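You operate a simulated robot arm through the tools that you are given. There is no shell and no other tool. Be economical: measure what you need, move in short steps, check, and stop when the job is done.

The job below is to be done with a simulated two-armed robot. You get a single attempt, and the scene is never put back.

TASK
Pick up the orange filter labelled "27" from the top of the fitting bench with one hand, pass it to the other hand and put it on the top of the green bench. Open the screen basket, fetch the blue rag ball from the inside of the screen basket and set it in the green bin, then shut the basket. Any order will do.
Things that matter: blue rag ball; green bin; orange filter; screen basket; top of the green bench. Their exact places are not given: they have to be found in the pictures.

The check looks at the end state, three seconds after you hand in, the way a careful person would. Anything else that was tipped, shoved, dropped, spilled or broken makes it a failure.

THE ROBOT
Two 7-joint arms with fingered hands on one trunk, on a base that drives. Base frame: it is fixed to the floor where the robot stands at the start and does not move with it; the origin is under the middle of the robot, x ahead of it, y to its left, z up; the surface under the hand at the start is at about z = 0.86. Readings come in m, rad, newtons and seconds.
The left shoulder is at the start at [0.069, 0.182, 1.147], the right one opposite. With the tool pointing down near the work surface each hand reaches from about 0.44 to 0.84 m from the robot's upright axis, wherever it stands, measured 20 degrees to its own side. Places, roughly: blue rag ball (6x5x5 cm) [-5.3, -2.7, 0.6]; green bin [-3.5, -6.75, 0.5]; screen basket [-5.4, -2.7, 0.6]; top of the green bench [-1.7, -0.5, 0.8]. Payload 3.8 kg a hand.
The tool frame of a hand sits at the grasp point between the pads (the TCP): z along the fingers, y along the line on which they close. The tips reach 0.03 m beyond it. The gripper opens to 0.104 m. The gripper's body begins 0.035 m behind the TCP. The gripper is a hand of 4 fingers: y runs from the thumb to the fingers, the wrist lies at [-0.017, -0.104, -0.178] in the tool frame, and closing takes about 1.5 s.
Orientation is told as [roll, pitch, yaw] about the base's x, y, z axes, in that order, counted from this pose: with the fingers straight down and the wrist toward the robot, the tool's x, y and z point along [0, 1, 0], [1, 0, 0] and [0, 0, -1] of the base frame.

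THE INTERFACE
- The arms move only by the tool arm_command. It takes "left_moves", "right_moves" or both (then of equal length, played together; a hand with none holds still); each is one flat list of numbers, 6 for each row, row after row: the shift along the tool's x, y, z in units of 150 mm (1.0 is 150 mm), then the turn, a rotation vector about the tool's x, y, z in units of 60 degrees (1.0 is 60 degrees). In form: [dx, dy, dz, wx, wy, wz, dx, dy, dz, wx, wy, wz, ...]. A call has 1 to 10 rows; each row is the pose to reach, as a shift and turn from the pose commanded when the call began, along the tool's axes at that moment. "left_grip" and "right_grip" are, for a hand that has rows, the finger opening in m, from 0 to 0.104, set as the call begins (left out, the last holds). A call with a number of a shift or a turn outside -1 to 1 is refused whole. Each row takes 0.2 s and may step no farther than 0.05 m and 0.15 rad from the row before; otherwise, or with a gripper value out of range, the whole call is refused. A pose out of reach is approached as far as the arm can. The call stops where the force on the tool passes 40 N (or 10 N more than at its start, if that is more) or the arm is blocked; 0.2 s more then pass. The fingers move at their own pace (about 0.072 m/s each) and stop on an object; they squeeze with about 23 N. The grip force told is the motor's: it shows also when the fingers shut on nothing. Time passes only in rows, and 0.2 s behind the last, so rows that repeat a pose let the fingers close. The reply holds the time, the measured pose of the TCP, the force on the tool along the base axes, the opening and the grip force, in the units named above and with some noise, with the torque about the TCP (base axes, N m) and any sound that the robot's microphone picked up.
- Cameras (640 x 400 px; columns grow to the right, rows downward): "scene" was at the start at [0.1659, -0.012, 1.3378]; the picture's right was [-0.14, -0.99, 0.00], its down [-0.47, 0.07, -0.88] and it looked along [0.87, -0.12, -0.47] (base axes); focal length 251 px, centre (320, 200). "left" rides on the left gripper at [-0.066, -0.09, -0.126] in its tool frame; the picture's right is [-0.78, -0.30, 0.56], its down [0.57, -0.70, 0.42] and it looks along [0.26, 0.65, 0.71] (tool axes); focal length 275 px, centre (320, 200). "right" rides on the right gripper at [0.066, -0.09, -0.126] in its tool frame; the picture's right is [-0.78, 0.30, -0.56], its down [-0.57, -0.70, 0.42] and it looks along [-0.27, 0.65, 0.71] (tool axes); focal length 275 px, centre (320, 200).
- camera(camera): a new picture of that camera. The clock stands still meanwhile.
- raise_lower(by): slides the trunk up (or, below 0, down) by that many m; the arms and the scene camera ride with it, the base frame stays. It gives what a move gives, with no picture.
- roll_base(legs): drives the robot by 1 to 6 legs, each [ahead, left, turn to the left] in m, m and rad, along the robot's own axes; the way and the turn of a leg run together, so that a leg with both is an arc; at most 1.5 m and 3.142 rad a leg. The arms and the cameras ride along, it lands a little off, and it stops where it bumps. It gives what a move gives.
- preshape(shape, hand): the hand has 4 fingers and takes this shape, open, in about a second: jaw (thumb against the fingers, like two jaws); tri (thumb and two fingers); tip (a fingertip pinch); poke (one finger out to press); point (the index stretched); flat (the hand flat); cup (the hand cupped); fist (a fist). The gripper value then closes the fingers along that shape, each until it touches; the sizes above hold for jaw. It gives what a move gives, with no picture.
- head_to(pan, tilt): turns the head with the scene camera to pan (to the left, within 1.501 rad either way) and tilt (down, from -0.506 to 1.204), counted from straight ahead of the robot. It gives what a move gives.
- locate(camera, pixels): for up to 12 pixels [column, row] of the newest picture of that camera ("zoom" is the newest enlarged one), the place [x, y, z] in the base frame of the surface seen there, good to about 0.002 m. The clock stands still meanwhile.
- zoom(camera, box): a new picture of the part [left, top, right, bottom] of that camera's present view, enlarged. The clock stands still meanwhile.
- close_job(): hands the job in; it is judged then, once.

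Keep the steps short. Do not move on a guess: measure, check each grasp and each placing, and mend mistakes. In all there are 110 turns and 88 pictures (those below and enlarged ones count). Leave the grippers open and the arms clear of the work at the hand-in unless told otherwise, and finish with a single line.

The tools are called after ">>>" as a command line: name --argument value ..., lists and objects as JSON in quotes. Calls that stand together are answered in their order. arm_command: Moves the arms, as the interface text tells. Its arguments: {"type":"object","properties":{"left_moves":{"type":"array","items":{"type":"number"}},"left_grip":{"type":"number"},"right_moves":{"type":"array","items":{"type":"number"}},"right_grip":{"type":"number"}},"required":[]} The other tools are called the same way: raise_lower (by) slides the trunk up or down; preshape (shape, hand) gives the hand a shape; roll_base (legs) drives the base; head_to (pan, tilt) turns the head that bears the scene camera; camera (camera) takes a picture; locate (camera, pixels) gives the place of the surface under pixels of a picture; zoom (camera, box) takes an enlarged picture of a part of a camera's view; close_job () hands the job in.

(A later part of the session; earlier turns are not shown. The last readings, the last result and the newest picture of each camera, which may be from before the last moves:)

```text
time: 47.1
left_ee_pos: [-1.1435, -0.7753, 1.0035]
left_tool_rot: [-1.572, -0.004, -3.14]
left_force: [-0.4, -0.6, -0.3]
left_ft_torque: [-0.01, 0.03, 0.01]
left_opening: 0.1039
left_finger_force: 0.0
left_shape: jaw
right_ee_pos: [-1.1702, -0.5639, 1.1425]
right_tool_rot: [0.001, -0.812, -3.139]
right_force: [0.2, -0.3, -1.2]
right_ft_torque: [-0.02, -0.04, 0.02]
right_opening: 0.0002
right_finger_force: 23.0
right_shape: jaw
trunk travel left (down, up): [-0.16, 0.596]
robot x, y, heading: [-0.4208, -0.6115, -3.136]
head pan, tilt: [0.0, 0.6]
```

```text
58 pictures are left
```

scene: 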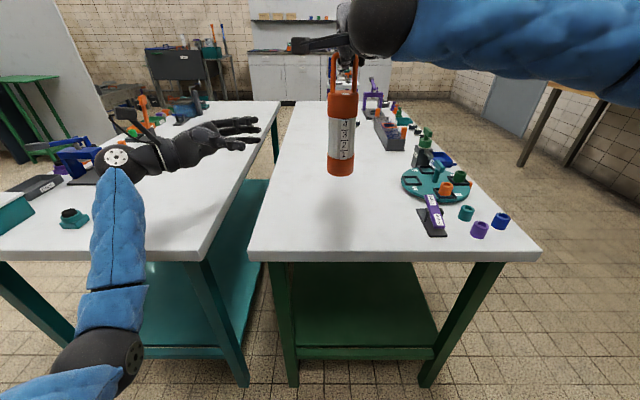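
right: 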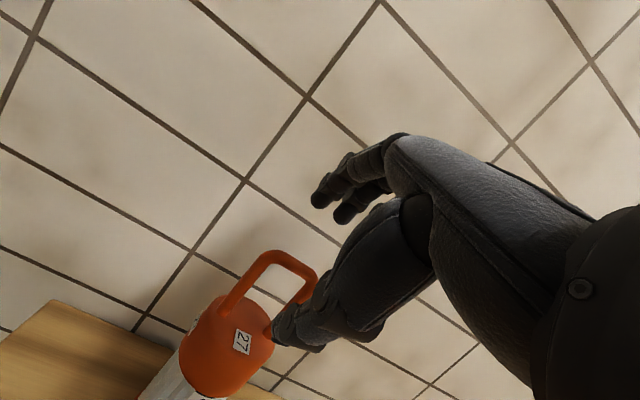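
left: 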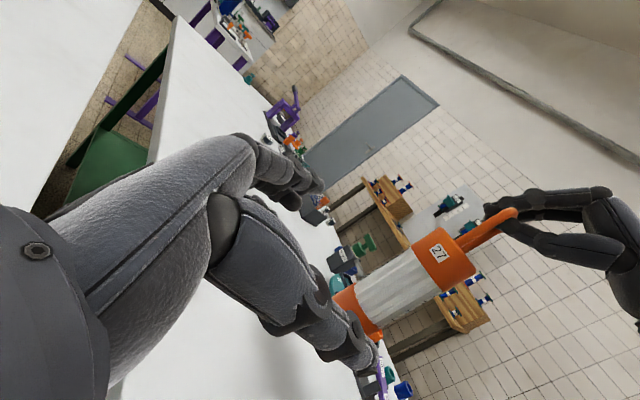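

The filter axis is at (-1.165,-0.566), with its bottom at z≈0.92. The left TCP needs +0.02 forward, +0.012 up and 0.209 to the right. I'll do the first 0.13.

>>> arm_command --left_moves '[-0.04, 0.07, 0.2, 0, 0, 0, -0.077, 0.143, 0.45, 0, 0, 0, -0.077, 0.143, 0.7, 0, 0, 0, -0.077, 0.143, 0.9, 0, 0, 0, -0.077, 0.143, 0.9, 0, 0, 0]'

>>> zoom --camera "scene" --box '[180, 20, 420, 200]'

>>> camera --camera "left"

```text
time: 48.3
left_ee_pos: [-1.1652, -0.6392, 1.0145]
left_tool_rot: [-1.571, -0.002, -3.138]
left_force: [0.4, 0.1, 0.0]
left_ft_torque: [0.02, 0.01, -0.02]
left_opening: 0.1038
left_finger_force: 0.1
left_shape: jaw
right_ee_pos: [-1.1696, -0.5652, 1.1419]
right_tool_rot: [0.0, -0.811, -3.137]
right_force: [0.1, -0.5, -0.9]
right_ft_torque: [0.03, -0.01, -0.02]
right_opening: 0.0
right_finger_force: 23.5
right_shape: jaw
trunk travel left (down, up): [-0.16, 0.596]
robot x, y, heading: [-0.4208, -0.609, -3.137]
head pan, tilt: [0.0, 0.6]
```

```text
2.22 times, centred on (300, 110) of scene
```

zoom: 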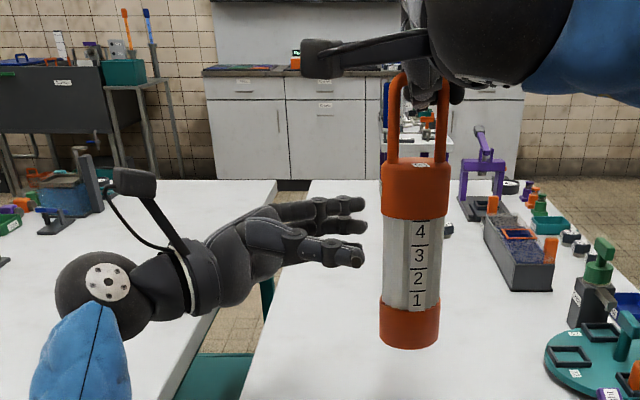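

```text
56 pictures are left
```

left: 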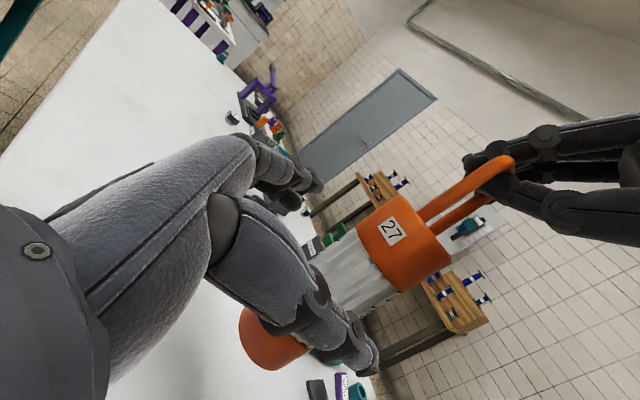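

The thumb passes on the near side and the fingers on the far side of the filter. I'll advance the remaining 0.073 with a watch on the force.

>>> arm_command --left_moves '[0, 0, 0.16, 0, 0, 0, 0, 0, 0.32, 0, 0, 0, 0, 0, 0.48, 0, 0, 0, 0, 0, 0.48, 0, 0, 0]'

>>> camera --camera "left"

>>> zoom --camera "scene" --box '[180, 20, 420, 200]'

```text
time: 49.3
left_ee_pos: [-1.1674, -0.5687, 1.015]
left_tool_rot: [-1.569, -0.001, -3.136]
left_force: [-0.4, 0.4, -0.5]
left_ft_torque: [0.03, 0.01, 0.0]
left_opening: 0.1036
left_finger_force: 0.0
left_shape: jaw
right_ee_pos: [-1.171, -0.5654, 1.1415]
right_tool_rot: [0.0, -0.809, -3.139]
right_force: [-0.2, 0.2, -2.4]
right_ft_torque: [0.0, -0.03, 0.01]
right_opening: 0.0001
right_finger_force: 22.8
right_shape: jaw
trunk travel left (down, up): [-0.16, 0.596]
robot x, y, heading: [-0.4205, -0.6099, -3.139]
head pan, tilt: [0.0, 0.6]
```

```text
55 pictures are left
```

left: 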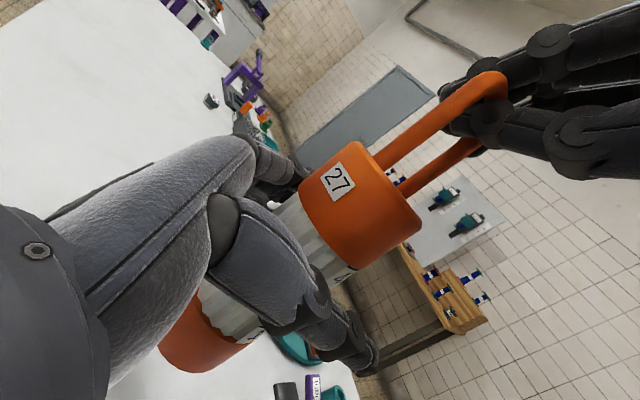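

```text
2.22 times, centred on (300, 110) of scene
```

zoom: 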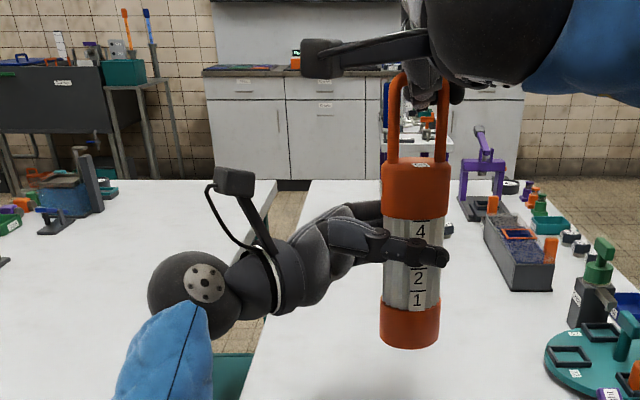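

The filter is between the left thumb and fingers. I'll close the left hand.

>>> arm_command --left_moves '[0, 0, 0, 0, 0, 0, 0, 0, 0, 0, 0, 0, 0, 0, 0, 0, 0, 0, 0, 0, 0, 0, 0, 0, 0, 0, 0, 0, 0, 0, 0, 0, 0, 0, 0, 0, 0, 0, 0, 0, 0, 0, 0, 0, 0, 0, 0, 0]' --left_grip 0.0

>>> camera --camera "left"

```text
time: 51.1
left_ee_pos: [-1.1681, -0.5685, 1.0146]
left_tool_rot: [-1.57, -0.003, -3.138]
left_force: [0.6, 0.0, 0.3]
left_ft_torque: [0.04, 0.02, 0.04]
left_opening: 0.044
left_finger_force: 22.8
left_shape: jaw
right_ee_pos: [-1.1702, -0.5651, 1.142]
right_tool_rot: [0.001, -0.811, -3.139]
right_force: [0.0, 0.7, -1.7]
right_ft_torque: [-0.03, -0.02, -0.02]
right_opening: 0.0001
right_finger_force: 22.7
right_shape: jaw
trunk travel left (down, up): [-0.16, 0.596]
robot x, y, heading: [-0.4183, -0.6122, -3.14]
head pan, tilt: [0.0, 0.6]
```

```text
53 pictures are left
```

left: 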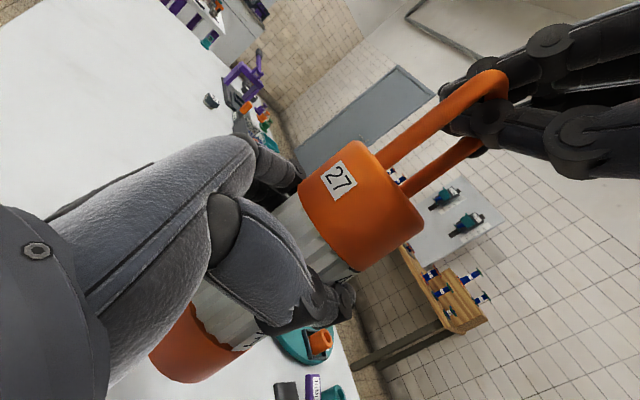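

The left hand holds it (opening 0.044, 23 N). I'll open the right hand to 0.08 and then check.

>>> arm_command --right_moves '[0, 0, 0, 0, 0, 0, 0, 0, 0, 0, 0, 0, 0, 0, 0, 0, 0, 0, 0, 0, 0, 0, 0, 0, 0, 0, 0, 0, 0, 0]' --right_grip 0.08

>>> zoom --camera "left" --box '[300, 20, 640, 280]'

>>> camera --camera "right"

```text
time: 52.3
left_ee_pos: [-1.1655, -0.5689, 1.0154]
left_tool_rot: [-1.571, -0.001, -3.139]
left_force: [-0.6, 0.1, -0.4]
left_ft_torque: [0.0, 0.01, 0.02]
left_opening: 0.0439
left_finger_force: 22.4
left_shape: jaw
right_ee_pos: [-1.1702, -0.5649, 1.1414]
right_tool_rot: [-0.001, -0.808, -3.139]
right_force: [-0.6, -0.8, -0.3]
right_ft_torque: [0.0, 0.02, 0.02]
right_opening: 0.08
right_finger_force: 0.0
right_shape: jaw
trunk travel left (down, up): [-0.16, 0.596]
robot x, y, heading: [-0.4204, -0.6098, -3.138]
head pan, tilt: [0.0, 0.6]
```

```text
1.54 times, centred on (470, 150) of left
```

zoom: 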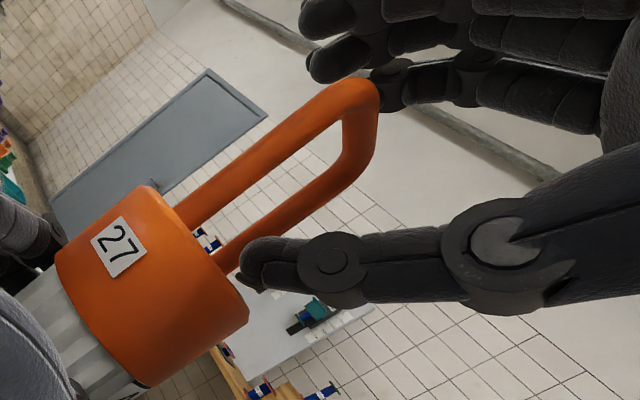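

```text
51 pictures are left
```

right: 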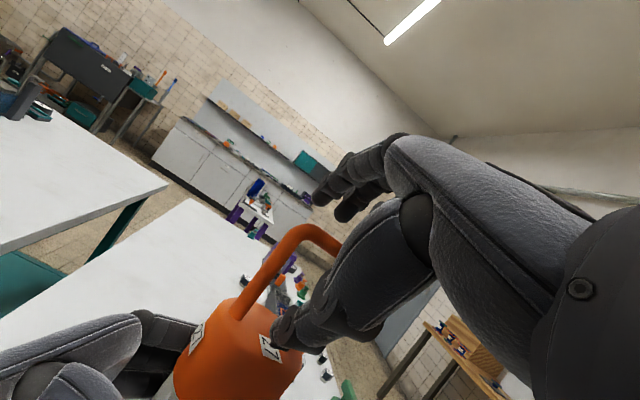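

The filter stays with the left hand and the right fingers are free of the bar. I'll withdraw the right hand back along its own axis, then to the right.

>>> arm_command --right_moves '[0, 0, -0.2, 0, 0, 0, 0, 0, -0.4, 0, 0, 0, 0, 0, -0.6, 0, 0, 0, 0, 0, -0.8, 0, 0, 0, 0, 0, -0.98, 0, 0, 0, -0.3, 0, -0.98, 0, 0, 0, -0.6, 0, -0.98, 0, 0, 0, -0.9, 0, -0.98, 0, 0, 0]'

>>> camera --camera "scene"

```text
time: 54.1
left_ee_pos: [-1.1678, -0.5685, 1.0148]
left_tool_rot: [-1.57, -0.002, -3.138]
left_force: [0.4, 1.0, 0.5]
left_ft_torque: [-0.03, 0.03, -0.01]
left_opening: 0.0438
left_finger_force: 23.5
left_shape: jaw
right_ee_pos: [-1.065, -0.4266, 1.2425]
right_tool_rot: [0.0, -0.809, -3.137]
right_force: [-0.6, -0.6, 0.6]
right_ft_torque: [0.0, -0.03, 0.01]
right_opening: 0.0802
right_finger_force: 0.1
right_shape: jaw
trunk travel left (down, up): [-0.16, 0.596]
robot x, y, heading: [-0.4215, -0.6086, -3.136]
head pan, tilt: [0.0, 0.6]
```

```text
50 pictures are left
```

scene: 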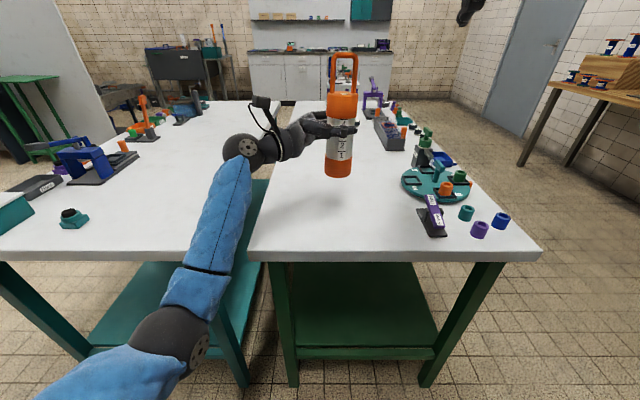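

The left hand holds the filter alone. I'll measure the filter's bottom and its tilt before lowering.

>>> zoom --camera "scene" --box '[280, 40, 400, 200]'

>>> locate --camera "scene" --pixels '[[342, 105], [339, 165], [339, 174], [342, 97], [339, 177], [338, 240], [335, 215]]'

```text
2.50 times, centred on (340, 120) of scene
```

zoom: 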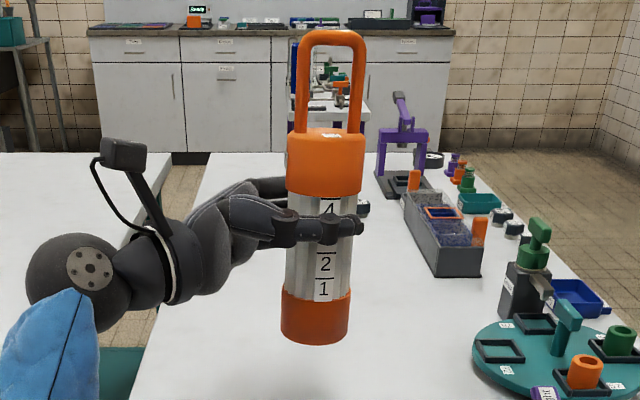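

```text
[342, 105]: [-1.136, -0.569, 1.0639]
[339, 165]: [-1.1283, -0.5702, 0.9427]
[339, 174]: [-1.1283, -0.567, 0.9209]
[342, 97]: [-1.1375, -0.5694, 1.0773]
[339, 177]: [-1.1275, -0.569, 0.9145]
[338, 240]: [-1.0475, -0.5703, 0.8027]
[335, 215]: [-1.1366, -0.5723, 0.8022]
```

The filter leans about 3.5° away; its bottom is at z≈0.913 over 0.802. I'll lower 0.10 while correcting the lean.

>>> arm_command --left_moves '[0.1, 0, 0, 0, 0, 0.03, 0.22, 0, 0, 0, 0, 0.058, 0.34, 0, 0, 0, 0, 0.058, 0.46, 0, 0, 0, 0, 0.058, 0.58, 0, 0, 0, 0, 0.058, 0.67, 0, 0, 0, 0, 0.058, 0.67, 0, 0, 0, 0, 0.058]'

>>> zoom --camera "scene" --box '[260, 70, 400, 240]'

>>> locate --camera "zoom" --pixels '[[350, 330], [352, 345], [365, 180], [352, 320], [350, 375]]'

```text
time: 55.7
left_ee_pos: [-1.1676, -0.569, 0.9133]
left_tool_rot: [-1.573, -0.063, -3.137]
left_force: [0.1, 0.7, -0.6]
left_ft_torque: [-0.03, 0.01, 0.02]
left_opening: 0.044
left_finger_force: 22.9
left_shape: jaw
right_ee_pos: [-1.0649, -0.4289, 1.2439]
right_tool_rot: [-0.001, -0.809, -3.138]
right_force: [0.8, 0.1, 0.2]
right_ft_torque: [0.01, -0.02, 0.01]
right_opening: 0.0801
right_finger_force: 0.1
right_shape: jaw
trunk travel left (down, up): [-0.16, 0.596]
robot x, y, heading: [-0.4226, -0.6046, -3.139]
head pan, tilt: [0.0, 0.6]
```

```text
2.35 times, centred on (330, 155) of scene
```

zoom: 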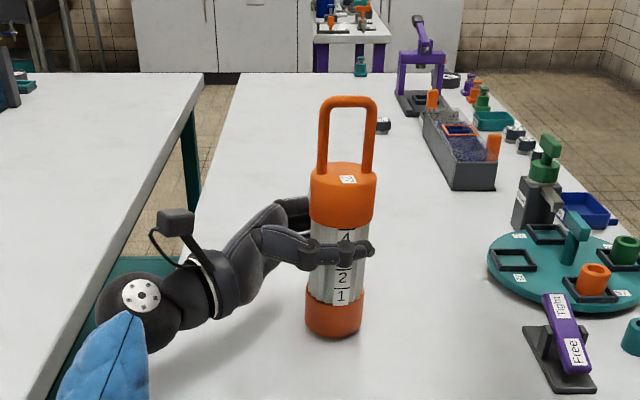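

```text
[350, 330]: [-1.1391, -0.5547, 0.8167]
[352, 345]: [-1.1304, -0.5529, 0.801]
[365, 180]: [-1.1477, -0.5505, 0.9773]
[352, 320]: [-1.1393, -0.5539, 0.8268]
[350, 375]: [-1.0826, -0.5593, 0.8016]
```

About 1 cm remains. I'll lower in 3 mm rows.

>>> arm_command --left_moves '[0.02, 0, 0, 0, 0, 0, 0.04, 0, 0, 0, 0, 0, 0.055, 0, 0, 0, 0, 0]'

```text
time: 56.5
left_ee_pos: [-1.1667, -0.5703, 0.9077]
left_tool_rot: [-1.573, -0.066, -3.137]
left_force: [-0.6, -0.2, 4.1]
left_ft_torque: [0.08, 0.06, 0.03]
left_opening: 0.044
left_finger_force: 23.2
left_shape: jaw
right_ee_pos: [-1.0623, -0.4303, 1.2427]
right_tool_rot: [0.0, -0.811, -3.136]
right_force: [-0.4, 0.0, -0.5]
right_ft_torque: [0.01, -0.03, -0.02]
right_opening: 0.0802
right_finger_force: 0.0
right_shape: jaw
trunk travel left (down, up): [-0.16, 0.596]
robot x, y, heading: [-0.4197, -0.6108, -3.135]
head pan, tilt: [0.0, 0.6]
```

Contact (4 N up). I'll open the left hand slowly in steps.

>>> arm_command --left_moves '[0, 0, 0, 0, 0, 0, 0, 0, 0, 0, 0, 0, 0, 0, 0, 0, 0, 0, 0, 0, 0, 0, 0, 0, 0, 0, 0, 0, 0, 0]' --left_grip 0.104

>>> zoom --camera "scene" --box '[260, 70, 400, 240]'

>>> camera --camera "left"

```text
time: 57.7
left_ee_pos: [-1.1665, -0.5694, 0.9055]
left_tool_rot: [-1.571, -0.064, -3.138]
left_force: [1.0, -0.2, -1.0]
left_ft_torque: [-0.01, 0.02, 0.01]
left_opening: 0.1037
left_finger_force: 0.1
left_shape: jaw
right_ee_pos: [-1.0641, -0.4288, 1.2434]
right_tool_rot: [0.002, -0.809, -3.138]
right_force: [-0.1, -1.2, -0.3]
right_ft_torque: [-0.01, 0.0, 0.0]
right_opening: 0.0801
right_finger_force: 0.0
right_shape: jaw
trunk travel left (down, up): [-0.16, 0.596]
robot x, y, heading: [-0.4216, -0.61, -3.139]
head pan, tilt: [0.0, 0.6]
```

```text
2.35 times, centred on (330, 155) of scene
```

zoom: 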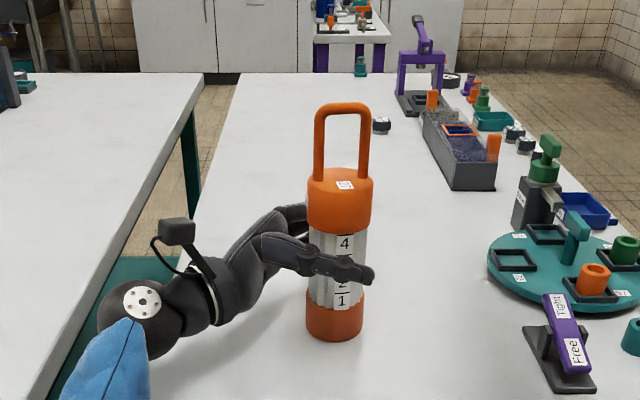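

```text
46 pictures are left
```

left: 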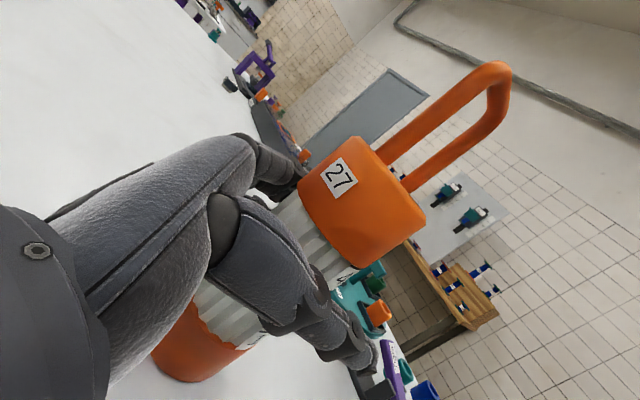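

It stands upright. I'll withdraw the left hand to the left, 0.147 m, and then raise the trunk.

>>> arm_command --left_moves '[0, 0, -0.15, 0, 0, 0, 0, 0, -0.35, 0, 0, 0, 0, 0, -0.55, 0, 0, 0, 0, 0, -0.75, 0, 0, 0, 0, 0, -0.98, 0, 0, 0]'

>>> raise_lower --by 0.25

>>> camera --camera "scene"

```text
time: 58.9
left_ee_pos: [-1.1646, -0.7155, 0.905]
left_tool_rot: [-1.57, -0.064, -3.139]
left_force: [-0.1, -0.1, 0.0]
left_ft_torque: [-0.02, 0.0, 0.03]
left_opening: 0.1036
left_finger_force: 0.0
left_shape: jaw
right_ee_pos: [-1.063, -0.4288, 1.2443]
right_tool_rot: [0.0, -0.81, -3.137]
right_force: [0.7, 0.7, -0.6]
right_ft_torque: [0.0, 0.0, -0.01]
right_opening: 0.0798
right_finger_force: 0.0
right_shape: jaw
trunk travel left (down, up): [-0.16, 0.596]
robot x, y, heading: [-0.4223, -0.6099, -3.144]
head pan, tilt: [0.0, 0.6]
```

```text
time: 61.5
left_ee_pos: [-1.1664, -0.715, 1.155]
left_tool_rot: [-1.572, -0.061, -3.14]
left_force: [0.4, -0.3, -0.5]
left_ft_torque: [0.04, 0.02, -0.02]
left_opening: 0.1038
left_finger_force: 0.0
left_shape: jaw
right_ee_pos: [-1.0646, -0.43, 1.4917]
right_tool_rot: [0.002, -0.81, -3.138]
right_force: [0.9, -0.1, -0.5]
right_ft_torque: [0.0, 0.03, 0.01]
right_opening: 0.0799
right_finger_force: 0.1
right_shape: jaw
trunk travel left (down, up): [-0.41, 0.346]
robot x, y, heading: [-0.4208, -0.6079, -3.143]
head pan, tilt: [0.0, 0.6]
```

```text
45 pictures are left
```

scene: 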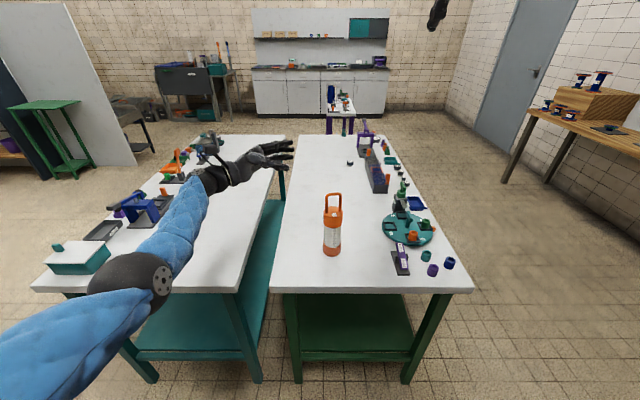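

The filter stands on the green bench, and nothing else there moved. Next is the basket at about (-5.4,-2.7), the dark box on a stand near pixel (190,85). I'll measure the obstacles for the route.

>>> locate --camera "scene" --pixels '[[35, 288], [195, 138], [410, 137], [285, 137], [505, 185], [348, 112], [70, 175], [155, 150], [190, 80], [215, 75], [230, 118], [520, 118]]'

>>> zoom --camera "scene" --box '[0, 20, 260, 180]'

```text
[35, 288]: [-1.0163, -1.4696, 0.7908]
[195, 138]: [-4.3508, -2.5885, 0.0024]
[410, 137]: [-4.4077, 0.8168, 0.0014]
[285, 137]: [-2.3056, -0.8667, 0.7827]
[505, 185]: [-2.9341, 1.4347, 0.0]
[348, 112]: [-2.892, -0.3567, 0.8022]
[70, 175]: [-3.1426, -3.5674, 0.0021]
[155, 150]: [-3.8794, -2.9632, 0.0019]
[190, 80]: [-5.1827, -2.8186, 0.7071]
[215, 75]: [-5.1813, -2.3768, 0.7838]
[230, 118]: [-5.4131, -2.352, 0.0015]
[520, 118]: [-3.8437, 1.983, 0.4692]
```

```text
2.46 times, centred on (130, 100) of scene
```

zoom: 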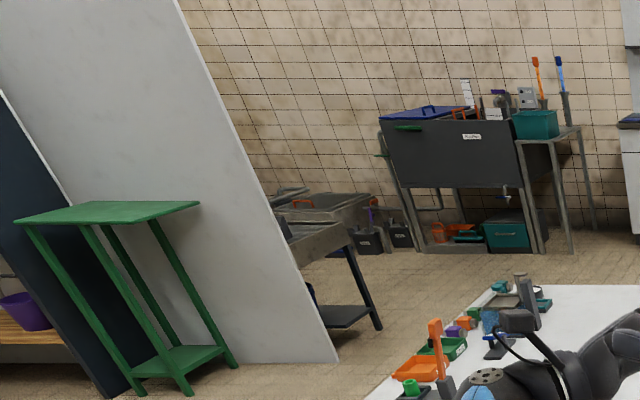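

The way on the right (y≈0.6) is open. I'll back off 0.2, then bring the left hand back to pointing down and draw it in.

>>> roll_base --legs '[[-0.22, 0, 0]]'

>>> arm_command --left_moves '[0, -0.15, -0.1, 0, 0.125, 0, 0, -0.3, -0.1, 0, 0.25, 0, 0, -0.45, -0.1, 0, 0.375, 0, 0, -0.6, -0.1, 0, 0.5, 0, 0, -0.75, -0.1, 0, 0.625, 0, 0, -0.9, -0.1, 0, 0.75, 0]' --right_moves '[0, -0.1, 0, 0.1, 0, 0, 0, -0.2, 0, 0.2, 0, 0, 0, -0.3, 0, 0.3, 0, 0, 0, -0.4, 0, 0.4, 0, 0, 0, -0.5, 0, 0.5, 0, 0, 0, -0.5, 0, 0.6, 0, 0]'

>>> arm_command --left_moves '[0, 0, 0, 0, 0.125, 0, 0, 0, 0, 0, 0.25, 0, 0, 0, 0, 0, 0.375, 0, 0, 0, 0, 0, 0.5, 0, 0, 0, 0, 0, 0.625, 0, 0, 0, 0, 0, 0.75, 0]'

>>> roll_base --legs '[[0, -1.2, 0], [1.5, 0, 0], [1.0, 0, 0]]'

>>> head_to --pan 0.4 --tilt 0.3

>>> camera --camera "scene"

```text
time: 63.1
left_ee_pos: [-0.9493, -0.7147, 1.1574]
left_tool_rot: [-1.571, -0.065, -3.137]
left_force: [-0.1, 0.2, 0.2]
left_ft_torque: [-0.02, 0.03, 0.04]
left_opening: 0.1038
left_finger_force: 0.0
left_shape: jaw
right_ee_pos: [-0.8472, -0.429, 1.4937]
right_tool_rot: [0.0, -0.812, -3.139]
right_force: [0.1, -0.7, 0.1]
right_ft_torque: [-0.03, -0.06, 0.0]
right_opening: 0.0801
right_finger_force: 0.0
right_shape: jaw
trunk travel left (down, up): [-0.41, 0.346]
robot x, y, heading: [-0.2025, -0.6044, -3.14]
head pan, tilt: [0.0, 0.6]
```

```text
time: 64.5
left_ee_pos: [-0.8143, -0.7298, 1.1474]
left_tool_rot: [-0.786, -0.064, -3.135]
left_force: [-0.1, 0.4, -0.6]
left_ft_torque: [0.02, 0.01, 0.0]
left_opening: 0.1038
left_finger_force: 0.0
left_shape: jaw
right_ee_pos: [-0.7951, -0.4285, 1.4386]
right_tool_rot: [-0.001, -0.182, -3.136]
right_force: [0.3, 0.6, -0.8]
right_ft_torque: [0.01, 0.02, -0.04]
right_opening: 0.0798
right_finger_force: 0.1
right_shape: jaw
trunk travel left (down, up): [-0.41, 0.346]
robot x, y, heading: [-0.2031, -0.609, -3.135]
head pan, tilt: [0.0, 0.6]
```

```text
time: 65.9
left_ee_pos: [-0.8156, -0.7306, 1.1481]
left_tool_rot: [0.003, -0.062, -3.136]
left_force: [0.1, 0.2, -0.2]
left_ft_torque: [-0.01, 0.01, 0.0]
left_opening: 0.1037
left_finger_force: 0.0
left_shape: jaw
right_ee_pos: [-0.7965, -0.4261, 1.4369]
right_tool_rot: [0.0, -0.182, -3.137]
right_force: [0.5, 1.3, 0.4]
right_ft_torque: [0.0, 0.0, 0.04]
right_opening: 0.0803
right_finger_force: 0.0
right_shape: jaw
trunk travel left (down, up): [-0.41, 0.346]
robot x, y, heading: [-0.2075, -0.609, -3.135]
head pan, tilt: [0.0, 0.6]
```

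```text
time: 83.8
left_ee_pos: [-3.32, 0.4565, 1.1463]
left_tool_rot: [0.0, -0.062, -3.139]
left_force: [0.2, -0.3, 0.8]
left_ft_torque: [0.0, 0.04, 0.01]
left_opening: 0.1036
left_finger_force: 0.0
left_shape: jaw
right_ee_pos: [-3.3025, 0.7582, 1.4388]
right_tool_rot: [-0.001, -0.18, -3.136]
right_force: [0.7, 0.3, -0.2]
right_ft_torque: [0.03, -0.02, 0.0]
right_opening: 0.0801
right_finger_force: 0.1
right_shape: jaw
trunk travel left (down, up): [-0.41, 0.346]
robot x, y, heading: [-2.7103, 0.5757, -3.14]
head pan, tilt: [0.0, 0.6]
```

```text
time: 84.7
left_ee_pos: [-3.3206, 0.4568, 1.147]
left_tool_rot: [0.002, -0.062, -3.138]
left_force: [-0.4, 0.7, -0.7]
left_ft_torque: [0.01, -0.01, 0.0]
left_opening: 0.1037
left_finger_force: 0.0
left_shape: jaw
right_ee_pos: [-3.3029, 0.7587, 1.4379]
right_tool_rot: [0.0, -0.179, -3.135]
right_force: [-0.3, -0.4, 0.3]
right_ft_torque: [-0.02, -0.04, 0.02]
right_opening: 0.0801
right_finger_force: 0.0
right_shape: jaw
trunk travel left (down, up): [-0.41, 0.346]
robot x, y, heading: [-2.7067, 0.5755, -3.138]
head pan, tilt: [0.4, 0.3]
```

```text
43 pictures are left
```

scene: 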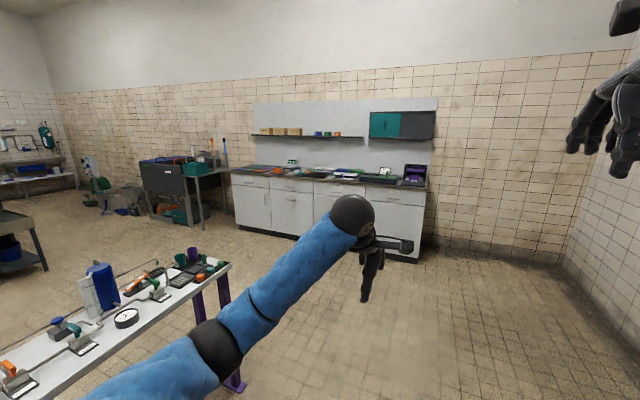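

The purple-legged table is to the left; floor beyond is clear. I'll check distances to the table end and cabinets.

>>> locate --camera "scene" --pixels '[[228, 264], [235, 388], [270, 232], [415, 260], [200, 240], [155, 215], [45, 265], [190, 175], [165, 175], [130, 230], [236, 175]]'

```text
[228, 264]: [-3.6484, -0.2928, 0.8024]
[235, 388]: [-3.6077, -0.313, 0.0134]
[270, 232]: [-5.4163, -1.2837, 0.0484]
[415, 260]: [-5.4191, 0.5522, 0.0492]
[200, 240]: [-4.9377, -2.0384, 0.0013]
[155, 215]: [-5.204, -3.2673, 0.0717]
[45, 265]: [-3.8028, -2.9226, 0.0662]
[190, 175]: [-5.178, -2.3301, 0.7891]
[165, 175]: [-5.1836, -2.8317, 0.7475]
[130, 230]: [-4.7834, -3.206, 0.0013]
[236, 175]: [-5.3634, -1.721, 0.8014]
```

The route is clear: I'll drive to x≈-4.4, then slide left to y≈-2.4, and look.

>>> roll_base --legs '[[1.5, 0, 0], [0.15, 0, 0], [0, 1.5, 0], [0, 1.5, 0]]'

>>> head_to --pan 0.15 --tilt 0.6

>>> camera --camera "scene"

```text
time: 107.0
left_ee_pos: [-4.8513, -2.5744, 1.1476]
left_tool_rot: [0.0, -0.063, -3.11]
left_force: [-0.8, 0.3, 0.6]
left_ft_torque: [0.0, 0.03, 0.0]
left_opening: 0.1037
left_finger_force: 0.0
left_shape: jaw
right_ee_pos: [-4.8412, -2.2725, 1.4389]
right_tool_rot: [0.0, -0.18, -3.109]
right_force: [0.3, 0.6, -0.3]
right_ft_torque: [0.01, -0.01, 0.02]
right_opening: 0.0801
right_finger_force: 0.0
right_shape: jaw
trunk travel left (down, up): [-0.41, 0.346]
robot x, y, heading: [-4.2458, -2.4336, -3.105]
head pan, tilt: [0.4, 0.3]
```

```text
time: 107.8
left_ee_pos: [-4.8511, -2.5732, 1.1478]
left_tool_rot: [0.002, -0.064, -3.107]
left_force: [-0.5, -0.5, -0.3]
left_ft_torque: [0.01, 0.01, -0.03]
left_opening: 0.1036
left_finger_force: 0.0
left_shape: jaw
right_ee_pos: [-4.8416, -2.2712, 1.4376]
right_tool_rot: [-0.002, -0.181, -3.11]
right_force: [0.4, -0.4, -0.5]
right_ft_torque: [0.0, -0.02, -0.01]
right_opening: 0.0798
right_finger_force: 0.1
right_shape: jaw
trunk travel left (down, up): [-0.41, 0.346]
robot x, y, heading: [-4.2462, -2.4368, -3.11]
head pan, tilt: [0.15, 0.6]
```

```text
42 pictures are left
```

scene: 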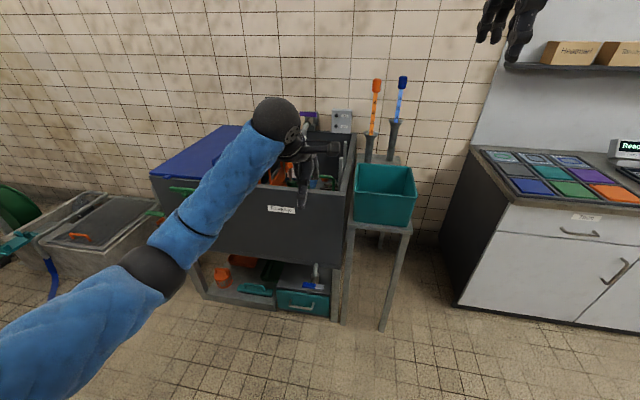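

The tank (label on front, blue cover on its left part) stands ahead; my left arm hides its inside. I'll raise the trunk and move the left hand back and out to the left to see in.

>>> raise_lower --by 0.2

>>> arm_command --left_moves '[0.2, -0.2, 0, 0, 0, 0, 0.4, -0.4, 0, 0, 0, 0, 0.6, -0.6, 0, 0, 0, 0, 0.8, -0.8, 0, 0, 0, 0, 1.0, -0.9, 0, 0, 0, 0]'

>>> roll_base --legs '[[0.15, 0, 0]]'

>>> head_to --pan 0.25 --tilt 0.8

>>> camera --camera "scene"

```text
time: 109.9
left_ee_pos: [-4.851, -2.5742, 1.3472]
left_tool_rot: [-0.002, -0.062, -3.107]
left_force: [-0.2, -0.1, 0.0]
left_ft_torque: [-0.02, 0.02, 0.01]
left_opening: 0.1037
left_finger_force: 0.1
left_shape: jaw
right_ee_pos: [-4.8408, -2.2714, 1.6381]
right_tool_rot: [-0.001, -0.181, -3.107]
right_force: [-0.1, 0.3, -0.4]
right_ft_torque: [0.0, -0.01, 0.03]
right_opening: 0.08
right_finger_force: 0.1
right_shape: jaw
trunk travel left (down, up): [-0.61, 0.146]
robot x, y, heading: [-4.2432, -2.4349, -3.114]
head pan, tilt: [0.15, 0.6]
```

```text
time: 111.1
left_ee_pos: [-4.7079, -2.7203, 1.3402]
left_tool_rot: [0.0, -0.063, -3.109]
left_force: [0.2, 0.1, 0.5]
left_ft_torque: [0.0, 0.02, 0.01]
left_opening: 0.1037
left_finger_force: 0.1
left_shape: jaw
right_ee_pos: [-4.8404, -2.2716, 1.6383]
right_tool_rot: [-0.001, -0.184, -3.109]
right_force: [0.0, -0.2, 0.0]
right_ft_torque: [0.0, -0.04, 0.0]
right_opening: 0.0802
right_finger_force: 0.0
right_shape: jaw
trunk travel left (down, up): [-0.61, 0.146]
robot x, y, heading: [-4.2431, -2.4362, -3.111]
head pan, tilt: [0.15, 0.6]
```

```text
time: 112.5
left_ee_pos: [-4.8578, -2.7248, 1.341]
left_tool_rot: [0.0, -0.063, -3.109]
left_force: [-0.1, -0.3, 0.0]
left_ft_torque: [0.01, 0.01, 0.02]
left_opening: 0.1038
left_finger_force: 0.0
left_shape: jaw
right_ee_pos: [-4.9893, -2.2757, 1.6394]
right_tool_rot: [0.0, -0.183, -3.108]
right_force: [0.1, -0.6, 0.3]
right_ft_torque: [0.01, -0.02, 0.0]
right_opening: 0.0797
right_finger_force: 0.1
right_shape: jaw
trunk travel left (down, up): [-0.61, 0.146]
robot x, y, heading: [-4.3956, -2.442, -3.111]
head pan, tilt: [0.15, 0.6]
```

```text
time: 113.2
left_ee_pos: [-4.8607, -2.7239, 1.3401]
left_tool_rot: [-0.001, -0.062, -3.111]
left_force: [1.3, 0.0, -0.2]
left_ft_torque: [0.0, 0.01, 0.0]
left_opening: 0.1035
left_finger_force: 0.0
left_shape: jaw
right_ee_pos: [-4.9927, -2.2772, 1.6375]
right_tool_rot: [0.0, -0.182, -3.109]
right_force: [0.7, 0.5, 0.0]
right_ft_torque: [-0.03, -0.01, 0.01]
right_opening: 0.0802
right_finger_force: 0.0
right_shape: jaw
trunk travel left (down, up): [-0.61, 0.146]
robot x, y, heading: [-4.3946, -2.4386, -3.11]
head pan, tilt: [0.25, 0.799]
```

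```text
41 pictures are left
```

scene: 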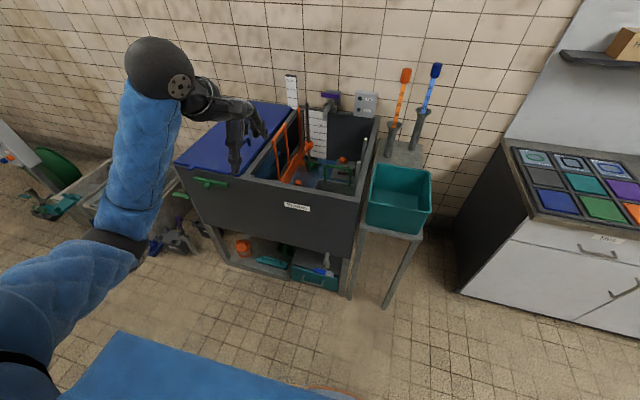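

>>> zoom --camera "scene" --box '[160, 60, 400, 220]'

>>> locate --camera "scene" --pixels '[[178, 165], [360, 200], [380, 120], [205, 183], [282, 150], [316, 165], [330, 180], [294, 182], [335, 165], [300, 120], [262, 175], [350, 150]]'

```text
2.50 times, centred on (280, 140) of scene
```

zoom: 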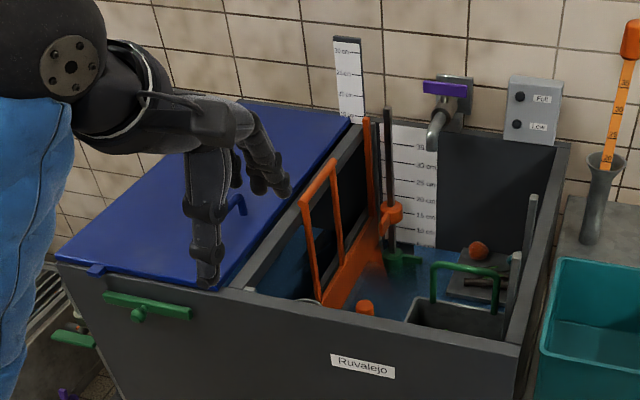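

```text
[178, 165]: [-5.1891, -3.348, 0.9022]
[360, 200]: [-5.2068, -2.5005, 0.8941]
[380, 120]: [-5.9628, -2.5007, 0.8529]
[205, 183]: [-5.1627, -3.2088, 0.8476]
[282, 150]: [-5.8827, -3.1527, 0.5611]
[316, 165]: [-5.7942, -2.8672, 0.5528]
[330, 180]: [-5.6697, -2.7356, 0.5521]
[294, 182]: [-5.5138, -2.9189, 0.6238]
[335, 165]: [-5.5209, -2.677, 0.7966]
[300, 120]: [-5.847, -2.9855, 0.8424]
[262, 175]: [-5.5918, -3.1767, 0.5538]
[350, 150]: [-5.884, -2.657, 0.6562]
```

The tank holds water (level z≈0.55). In its near-right part there's a dark box with a green hoop handle, near the basket's given place. I'll move closer, put the left arm aside, and look straight down into it.

>>> roll_base --legs '[[0, 0.2, -0.03], [0.2, 0, 0]]'

>>> head_to --pan 0.05 --tilt 0.95

>>> zoom --camera "scene" --box '[160, 20, 480, 240]'

```text
time: 116.0
left_ee_pos: [-5.0632, -2.91, 1.3401]
left_tool_rot: [-0.001, -0.063, 3.14]
left_force: [-0.1, -0.1, 0.4]
left_ft_torque: [0.01, 0.01, -0.01]
left_opening: 0.1035
left_finger_force: 0.0
left_shape: jaw
right_ee_pos: [-5.1799, -2.4565, 1.6388]
right_tool_rot: [0.001, -0.183, 3.143]
right_force: [0.8, -0.2, -0.1]
right_ft_torque: [0.06, -0.02, 0.03]
right_opening: 0.08
right_finger_force: 0.0
right_shape: jaw
trunk travel left (down, up): [-0.61, 0.146]
robot x, y, heading: [-4.5882, -2.6432, 3.142]
head pan, tilt: [0.25, 0.799]
```

```text
time: 116.8
left_ee_pos: [-5.0632, -2.9104, 1.3402]
left_tool_rot: [0.0, -0.062, 3.14]
left_force: [0.2, -0.2, 0.3]
left_ft_torque: [-0.01, -0.03, 0.01]
left_opening: 0.1035
left_finger_force: 0.0
left_shape: jaw
right_ee_pos: [-5.1799, -2.4559, 1.6384]
right_tool_rot: [0.001, -0.182, 3.141]
right_force: [0.7, 0.0, -0.2]
right_ft_torque: [0.01, -0.03, -0.01]
right_opening: 0.0801
right_finger_force: 0.1
right_shape: jaw
trunk travel left (down, up): [-0.61, 0.146]
robot x, y, heading: [-4.5836, -2.6405, 3.138]
head pan, tilt: [0.051, 0.949]
```

```text
1.82 times, centred on (320, 130) of scene
```

zoom: 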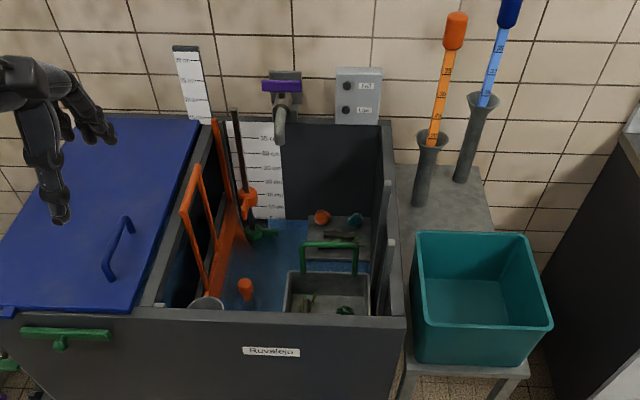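

I'll get closer (0.18 m) and tilt steeply to look into the box with the green hoop.

>>> roll_base --legs '[[0.17, -0.05, 0]]'

>>> head_to --pan 0.05 --tilt 1.15

>>> zoom --camera "scene" --box '[230, 20, 430, 180]'

```text
time: 118.2
left_ee_pos: [-5.2334, -2.8577, 1.3401]
left_tool_rot: [0.0, -0.064, 3.137]
left_force: [-0.3, -0.2, -0.4]
left_ft_torque: [0.0, -0.01, 0.04]
left_opening: 0.1036
left_finger_force: 0.1
left_shape: jaw
right_ee_pos: [-5.349, -2.4051, 1.6393]
right_tool_rot: [0.001, -0.184, 3.141]
right_force: [0.1, 0.6, 0.1]
right_ft_torque: [0.0, -0.01, 0.03]
right_opening: 0.0802
right_finger_force: 0.0
right_shape: jaw
trunk travel left (down, up): [-0.61, 0.146]
robot x, y, heading: [-4.7584, -2.5894, 3.141]
head pan, tilt: [0.051, 0.949]
```

```text
time: 119.0
left_ee_pos: [-5.2344, -2.8583, 1.3404]
left_tool_rot: [0.0, -0.062, 3.137]
left_force: [-0.3, 1.1, 0.0]
left_ft_torque: [0.0, 0.02, 0.02]
left_opening: 0.1038
left_finger_force: 0.2
left_shape: jaw
right_ee_pos: [-5.3501, -2.4053, 1.6382]
right_tool_rot: [0.001, -0.183, 3.139]
right_force: [0.4, -0.2, 0.8]
right_ft_torque: [0.01, 0.0, 0.0]
right_opening: 0.0799
right_finger_force: 0.1
right_shape: jaw
trunk travel left (down, up): [-0.61, 0.146]
robot x, y, heading: [-4.76, -2.5892, 3.137]
head pan, tilt: [0.051, 1.15]
```

```text
2.50 times, centred on (330, 100) of scene
```

zoom: 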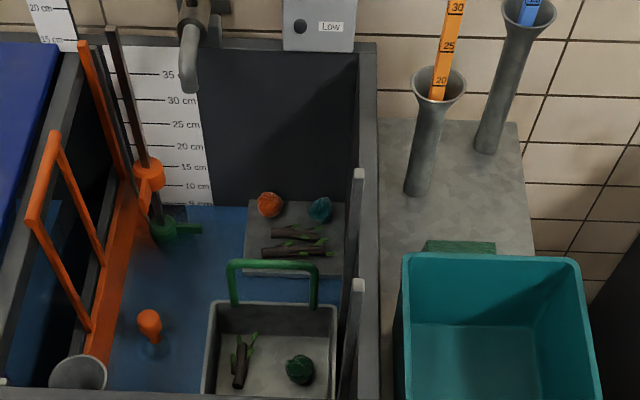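

I see a box with a green hoop holding a stick and a dark ball, and a tray behind with an orange and a teal ball. I'll measure these and zoom in harder.

>>> locate --camera "zoom" --pixels '[[300, 370], [240, 365], [215, 310], [330, 310], [270, 262], [290, 218], [270, 205], [320, 210], [355, 290], [355, 180], [148, 325], [280, 340]]'

>>> zoom --camera "scene" --box '[290, 80, 390, 200]'

```text
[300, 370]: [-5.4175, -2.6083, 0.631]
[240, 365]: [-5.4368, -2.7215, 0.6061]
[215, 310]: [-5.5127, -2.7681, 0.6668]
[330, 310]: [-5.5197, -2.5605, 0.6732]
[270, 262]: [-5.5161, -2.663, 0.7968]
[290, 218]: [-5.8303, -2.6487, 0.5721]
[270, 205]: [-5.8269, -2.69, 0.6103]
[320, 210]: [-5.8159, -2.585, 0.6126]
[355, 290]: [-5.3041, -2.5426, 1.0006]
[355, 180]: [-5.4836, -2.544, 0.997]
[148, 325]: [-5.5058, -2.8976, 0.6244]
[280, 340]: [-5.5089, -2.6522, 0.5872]
```

```text
3.33 times, centred on (340, 140) of scene
```

zoom: 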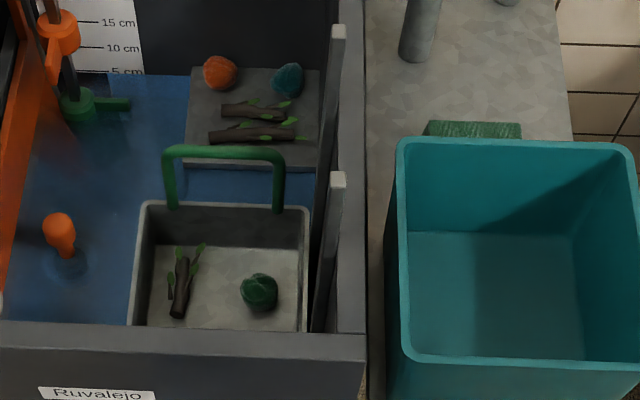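

The box spans x≈-5.52 to about -5.3, y -2.77 to -2.56, rim z≈0.67, with two guide posts on its right: it looks like a basket lifted by its hoop. The front part is hidden by the tank wall. I'll raise the trunk and go 0.05 ahead to see into the front.

>>> raise_lower --by 0.14

>>> roll_base --legs '[[0.05, 0, 0]]'

>>> head_to --pan 0.05 --tilt 1.2

>>> zoom --camera "scene" --box '[270, 60, 400, 180]'

```text
time: 120.6
left_ee_pos: [-5.2327, -2.8579, 1.4811]
left_tool_rot: [0.0, -0.063, 3.138]
left_force: [0.1, -0.2, -0.5]
left_ft_torque: [-0.01, 0.01, -0.02]
left_opening: 0.1037
left_finger_force: 0.1
left_shape: jaw
right_ee_pos: [-5.3482, -2.4047, 1.7792]
right_tool_rot: [-0.002, -0.184, 3.142]
right_force: [0.6, -0.5, -0.1]
right_ft_torque: [0.02, 0.05, 0.02]
right_opening: 0.0801
right_finger_force: 0.1
right_shape: jaw
trunk travel left (down, up): [-0.75, 0.006]
robot x, y, heading: [-4.756, -2.5882, 3.139]
head pan, tilt: [0.051, 1.15]
```

```text
time: 121.6
left_ee_pos: [-5.2759, -2.8579, 1.4837]
left_tool_rot: [0.0, -0.07, 3.137]
left_force: [0.2, -0.1, 0.6]
left_ft_torque: [0.01, 0.06, 0.02]
left_opening: 0.1039
left_finger_force: 0.1
left_shape: jaw
right_ee_pos: [-5.39, -2.4051, 1.7823]
right_tool_rot: [0.002, -0.192, 3.14]
right_force: [1.1, 0.3, 0.4]
right_ft_torque: [0.03, 0.06, 0.01]
right_opening: 0.0799
right_finger_force: 0.1
right_shape: jaw
trunk travel left (down, up): [-0.75, 0.006]
robot x, y, heading: [-4.8138, -2.5862, 3.141]
head pan, tilt: [0.051, 1.15]
```

```text
time: 122.2
left_ee_pos: [-5.2819, -2.8574, 1.4807]
left_tool_rot: [0.0, -0.064, 3.138]
left_force: [0.3, 0.2, 0.5]
left_ft_torque: [0.02, 0.04, 0.02]
left_opening: 0.1038
left_finger_force: 0.0
left_shape: jaw
right_ee_pos: [-5.3966, -2.4066, 1.7809]
right_tool_rot: [0.001, -0.186, 3.142]
right_force: [0.3, 0.2, 1.1]
right_ft_torque: [-0.01, 0.0, 0.02]
right_opening: 0.08
right_finger_force: 0.1
right_shape: jaw
trunk travel left (down, up): [-0.75, 0.006]
robot x, y, heading: [-4.807, -2.5898, 3.135]
head pan, tilt: [0.051, 1.201]
```

```text
3.33 times, centred on (335, 120) of scene
```

zoom: 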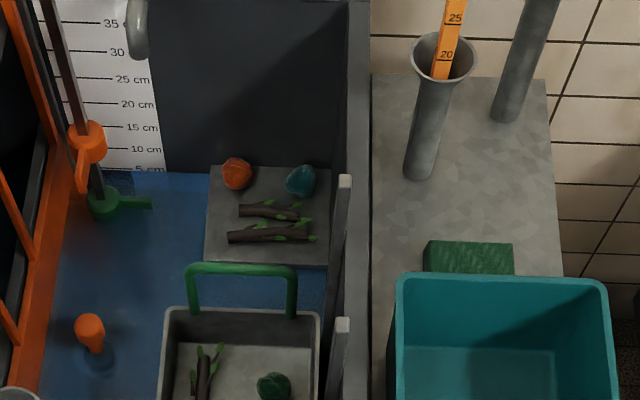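

>>> zoom --camera "scene" --box '[280, 120, 390, 220]'

```text
4.00 times, centred on (335, 170) of scene
```

zoom: 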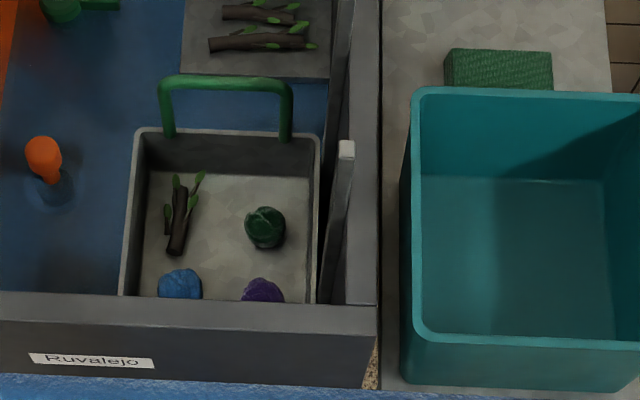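

Now I see the blue ball at zoom (180,284), the purple one at (262,292) and the green one at (265,228). I'll measure.

>>> locate --camera "zoom" --pixels '[[180, 282], [190, 278], [262, 290], [265, 225], [178, 245], [165, 85], [225, 80], [288, 90], [130, 200], [315, 200], [220, 240], [200, 300]]'

>>> camera --camera "left"

>>> camera --camera "right"

```text
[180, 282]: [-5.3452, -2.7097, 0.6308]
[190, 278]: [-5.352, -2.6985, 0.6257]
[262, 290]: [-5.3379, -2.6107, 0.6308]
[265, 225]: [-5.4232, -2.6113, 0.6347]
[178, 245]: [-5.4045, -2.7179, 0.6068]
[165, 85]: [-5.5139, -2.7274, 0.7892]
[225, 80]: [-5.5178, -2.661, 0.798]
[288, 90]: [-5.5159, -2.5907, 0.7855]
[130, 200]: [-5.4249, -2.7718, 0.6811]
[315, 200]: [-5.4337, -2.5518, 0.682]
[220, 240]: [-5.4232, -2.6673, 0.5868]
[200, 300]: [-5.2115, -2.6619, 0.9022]
```

```text
34 pictures are left
```

left: 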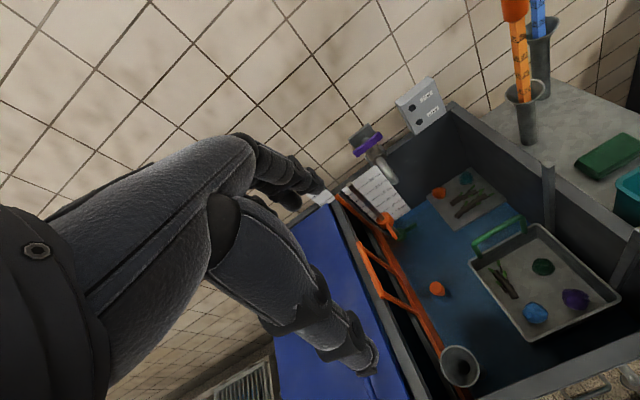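

```text
33 pictures are left
```

right: 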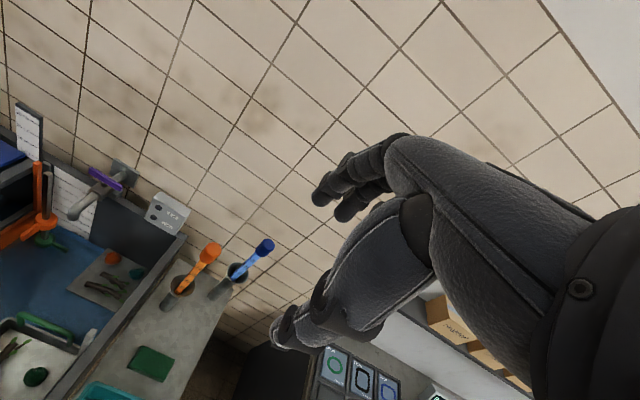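

The basket spans x -5.52…-5.29 and y -2.775…-2.55, floor z .587. The hoop bar is at x -5.517, y -2.73…-2.59, z .795. The blue ball is at (-5.345,-2.705,.61). Plan: the right hand lifts the hoop and the left hand takes the ball. I'll slide the base left 0.18 and lower the trunk 0.3.

>>> roll_base --legs '[[0, 0.18, 0]]'

>>> raise_lower --by -0.32

```text
time: 123.7
left_ee_pos: [-5.2838, -3.0364, 1.4805]
left_tool_rot: [0.002, -0.064, 3.137]
left_force: [0.7, 0.4, 0.7]
left_ft_torque: [-0.02, -0.05, -0.01]
left_opening: 0.1038
left_finger_force: 0.0
left_shape: jaw
right_ee_pos: [-5.3993, -2.5828, 1.7786]
right_tool_rot: [0.003, -0.183, 3.138]
right_force: [-0.2, 0.9, -0.1]
right_ft_torque: [-0.03, 0.0, 0.03]
right_opening: 0.0802
right_finger_force: 0.0
right_shape: jaw
trunk travel left (down, up): [-0.75, 0.006]
robot x, y, heading: [-4.8097, -2.7697, 3.14]
head pan, tilt: [0.051, 1.201]
```

```text
time: 126.9
left_ee_pos: [-5.2828, -3.0394, 1.1594]
left_tool_rot: [-0.003, -0.065, 3.138]
left_force: [0.1, 0.2, -0.2]
left_ft_torque: [0.01, 0.0, -0.03]
left_opening: 0.1037
left_finger_force: 0.1
left_shape: jaw
right_ee_pos: [-5.3996, -2.5868, 1.4602]
right_tool_rot: [0.002, -0.184, 3.14]
right_force: [0.7, 0.0, 0.4]
right_ft_torque: [-0.01, 0.01, 0.03]
right_opening: 0.0799
right_finger_force: 0.1
right_shape: jaw
trunk travel left (down, up): [-0.43, 0.326]
robot x, y, heading: [-4.8101, -2.7715, 3.136]
head pan, tilt: [0.051, 1.201]
```

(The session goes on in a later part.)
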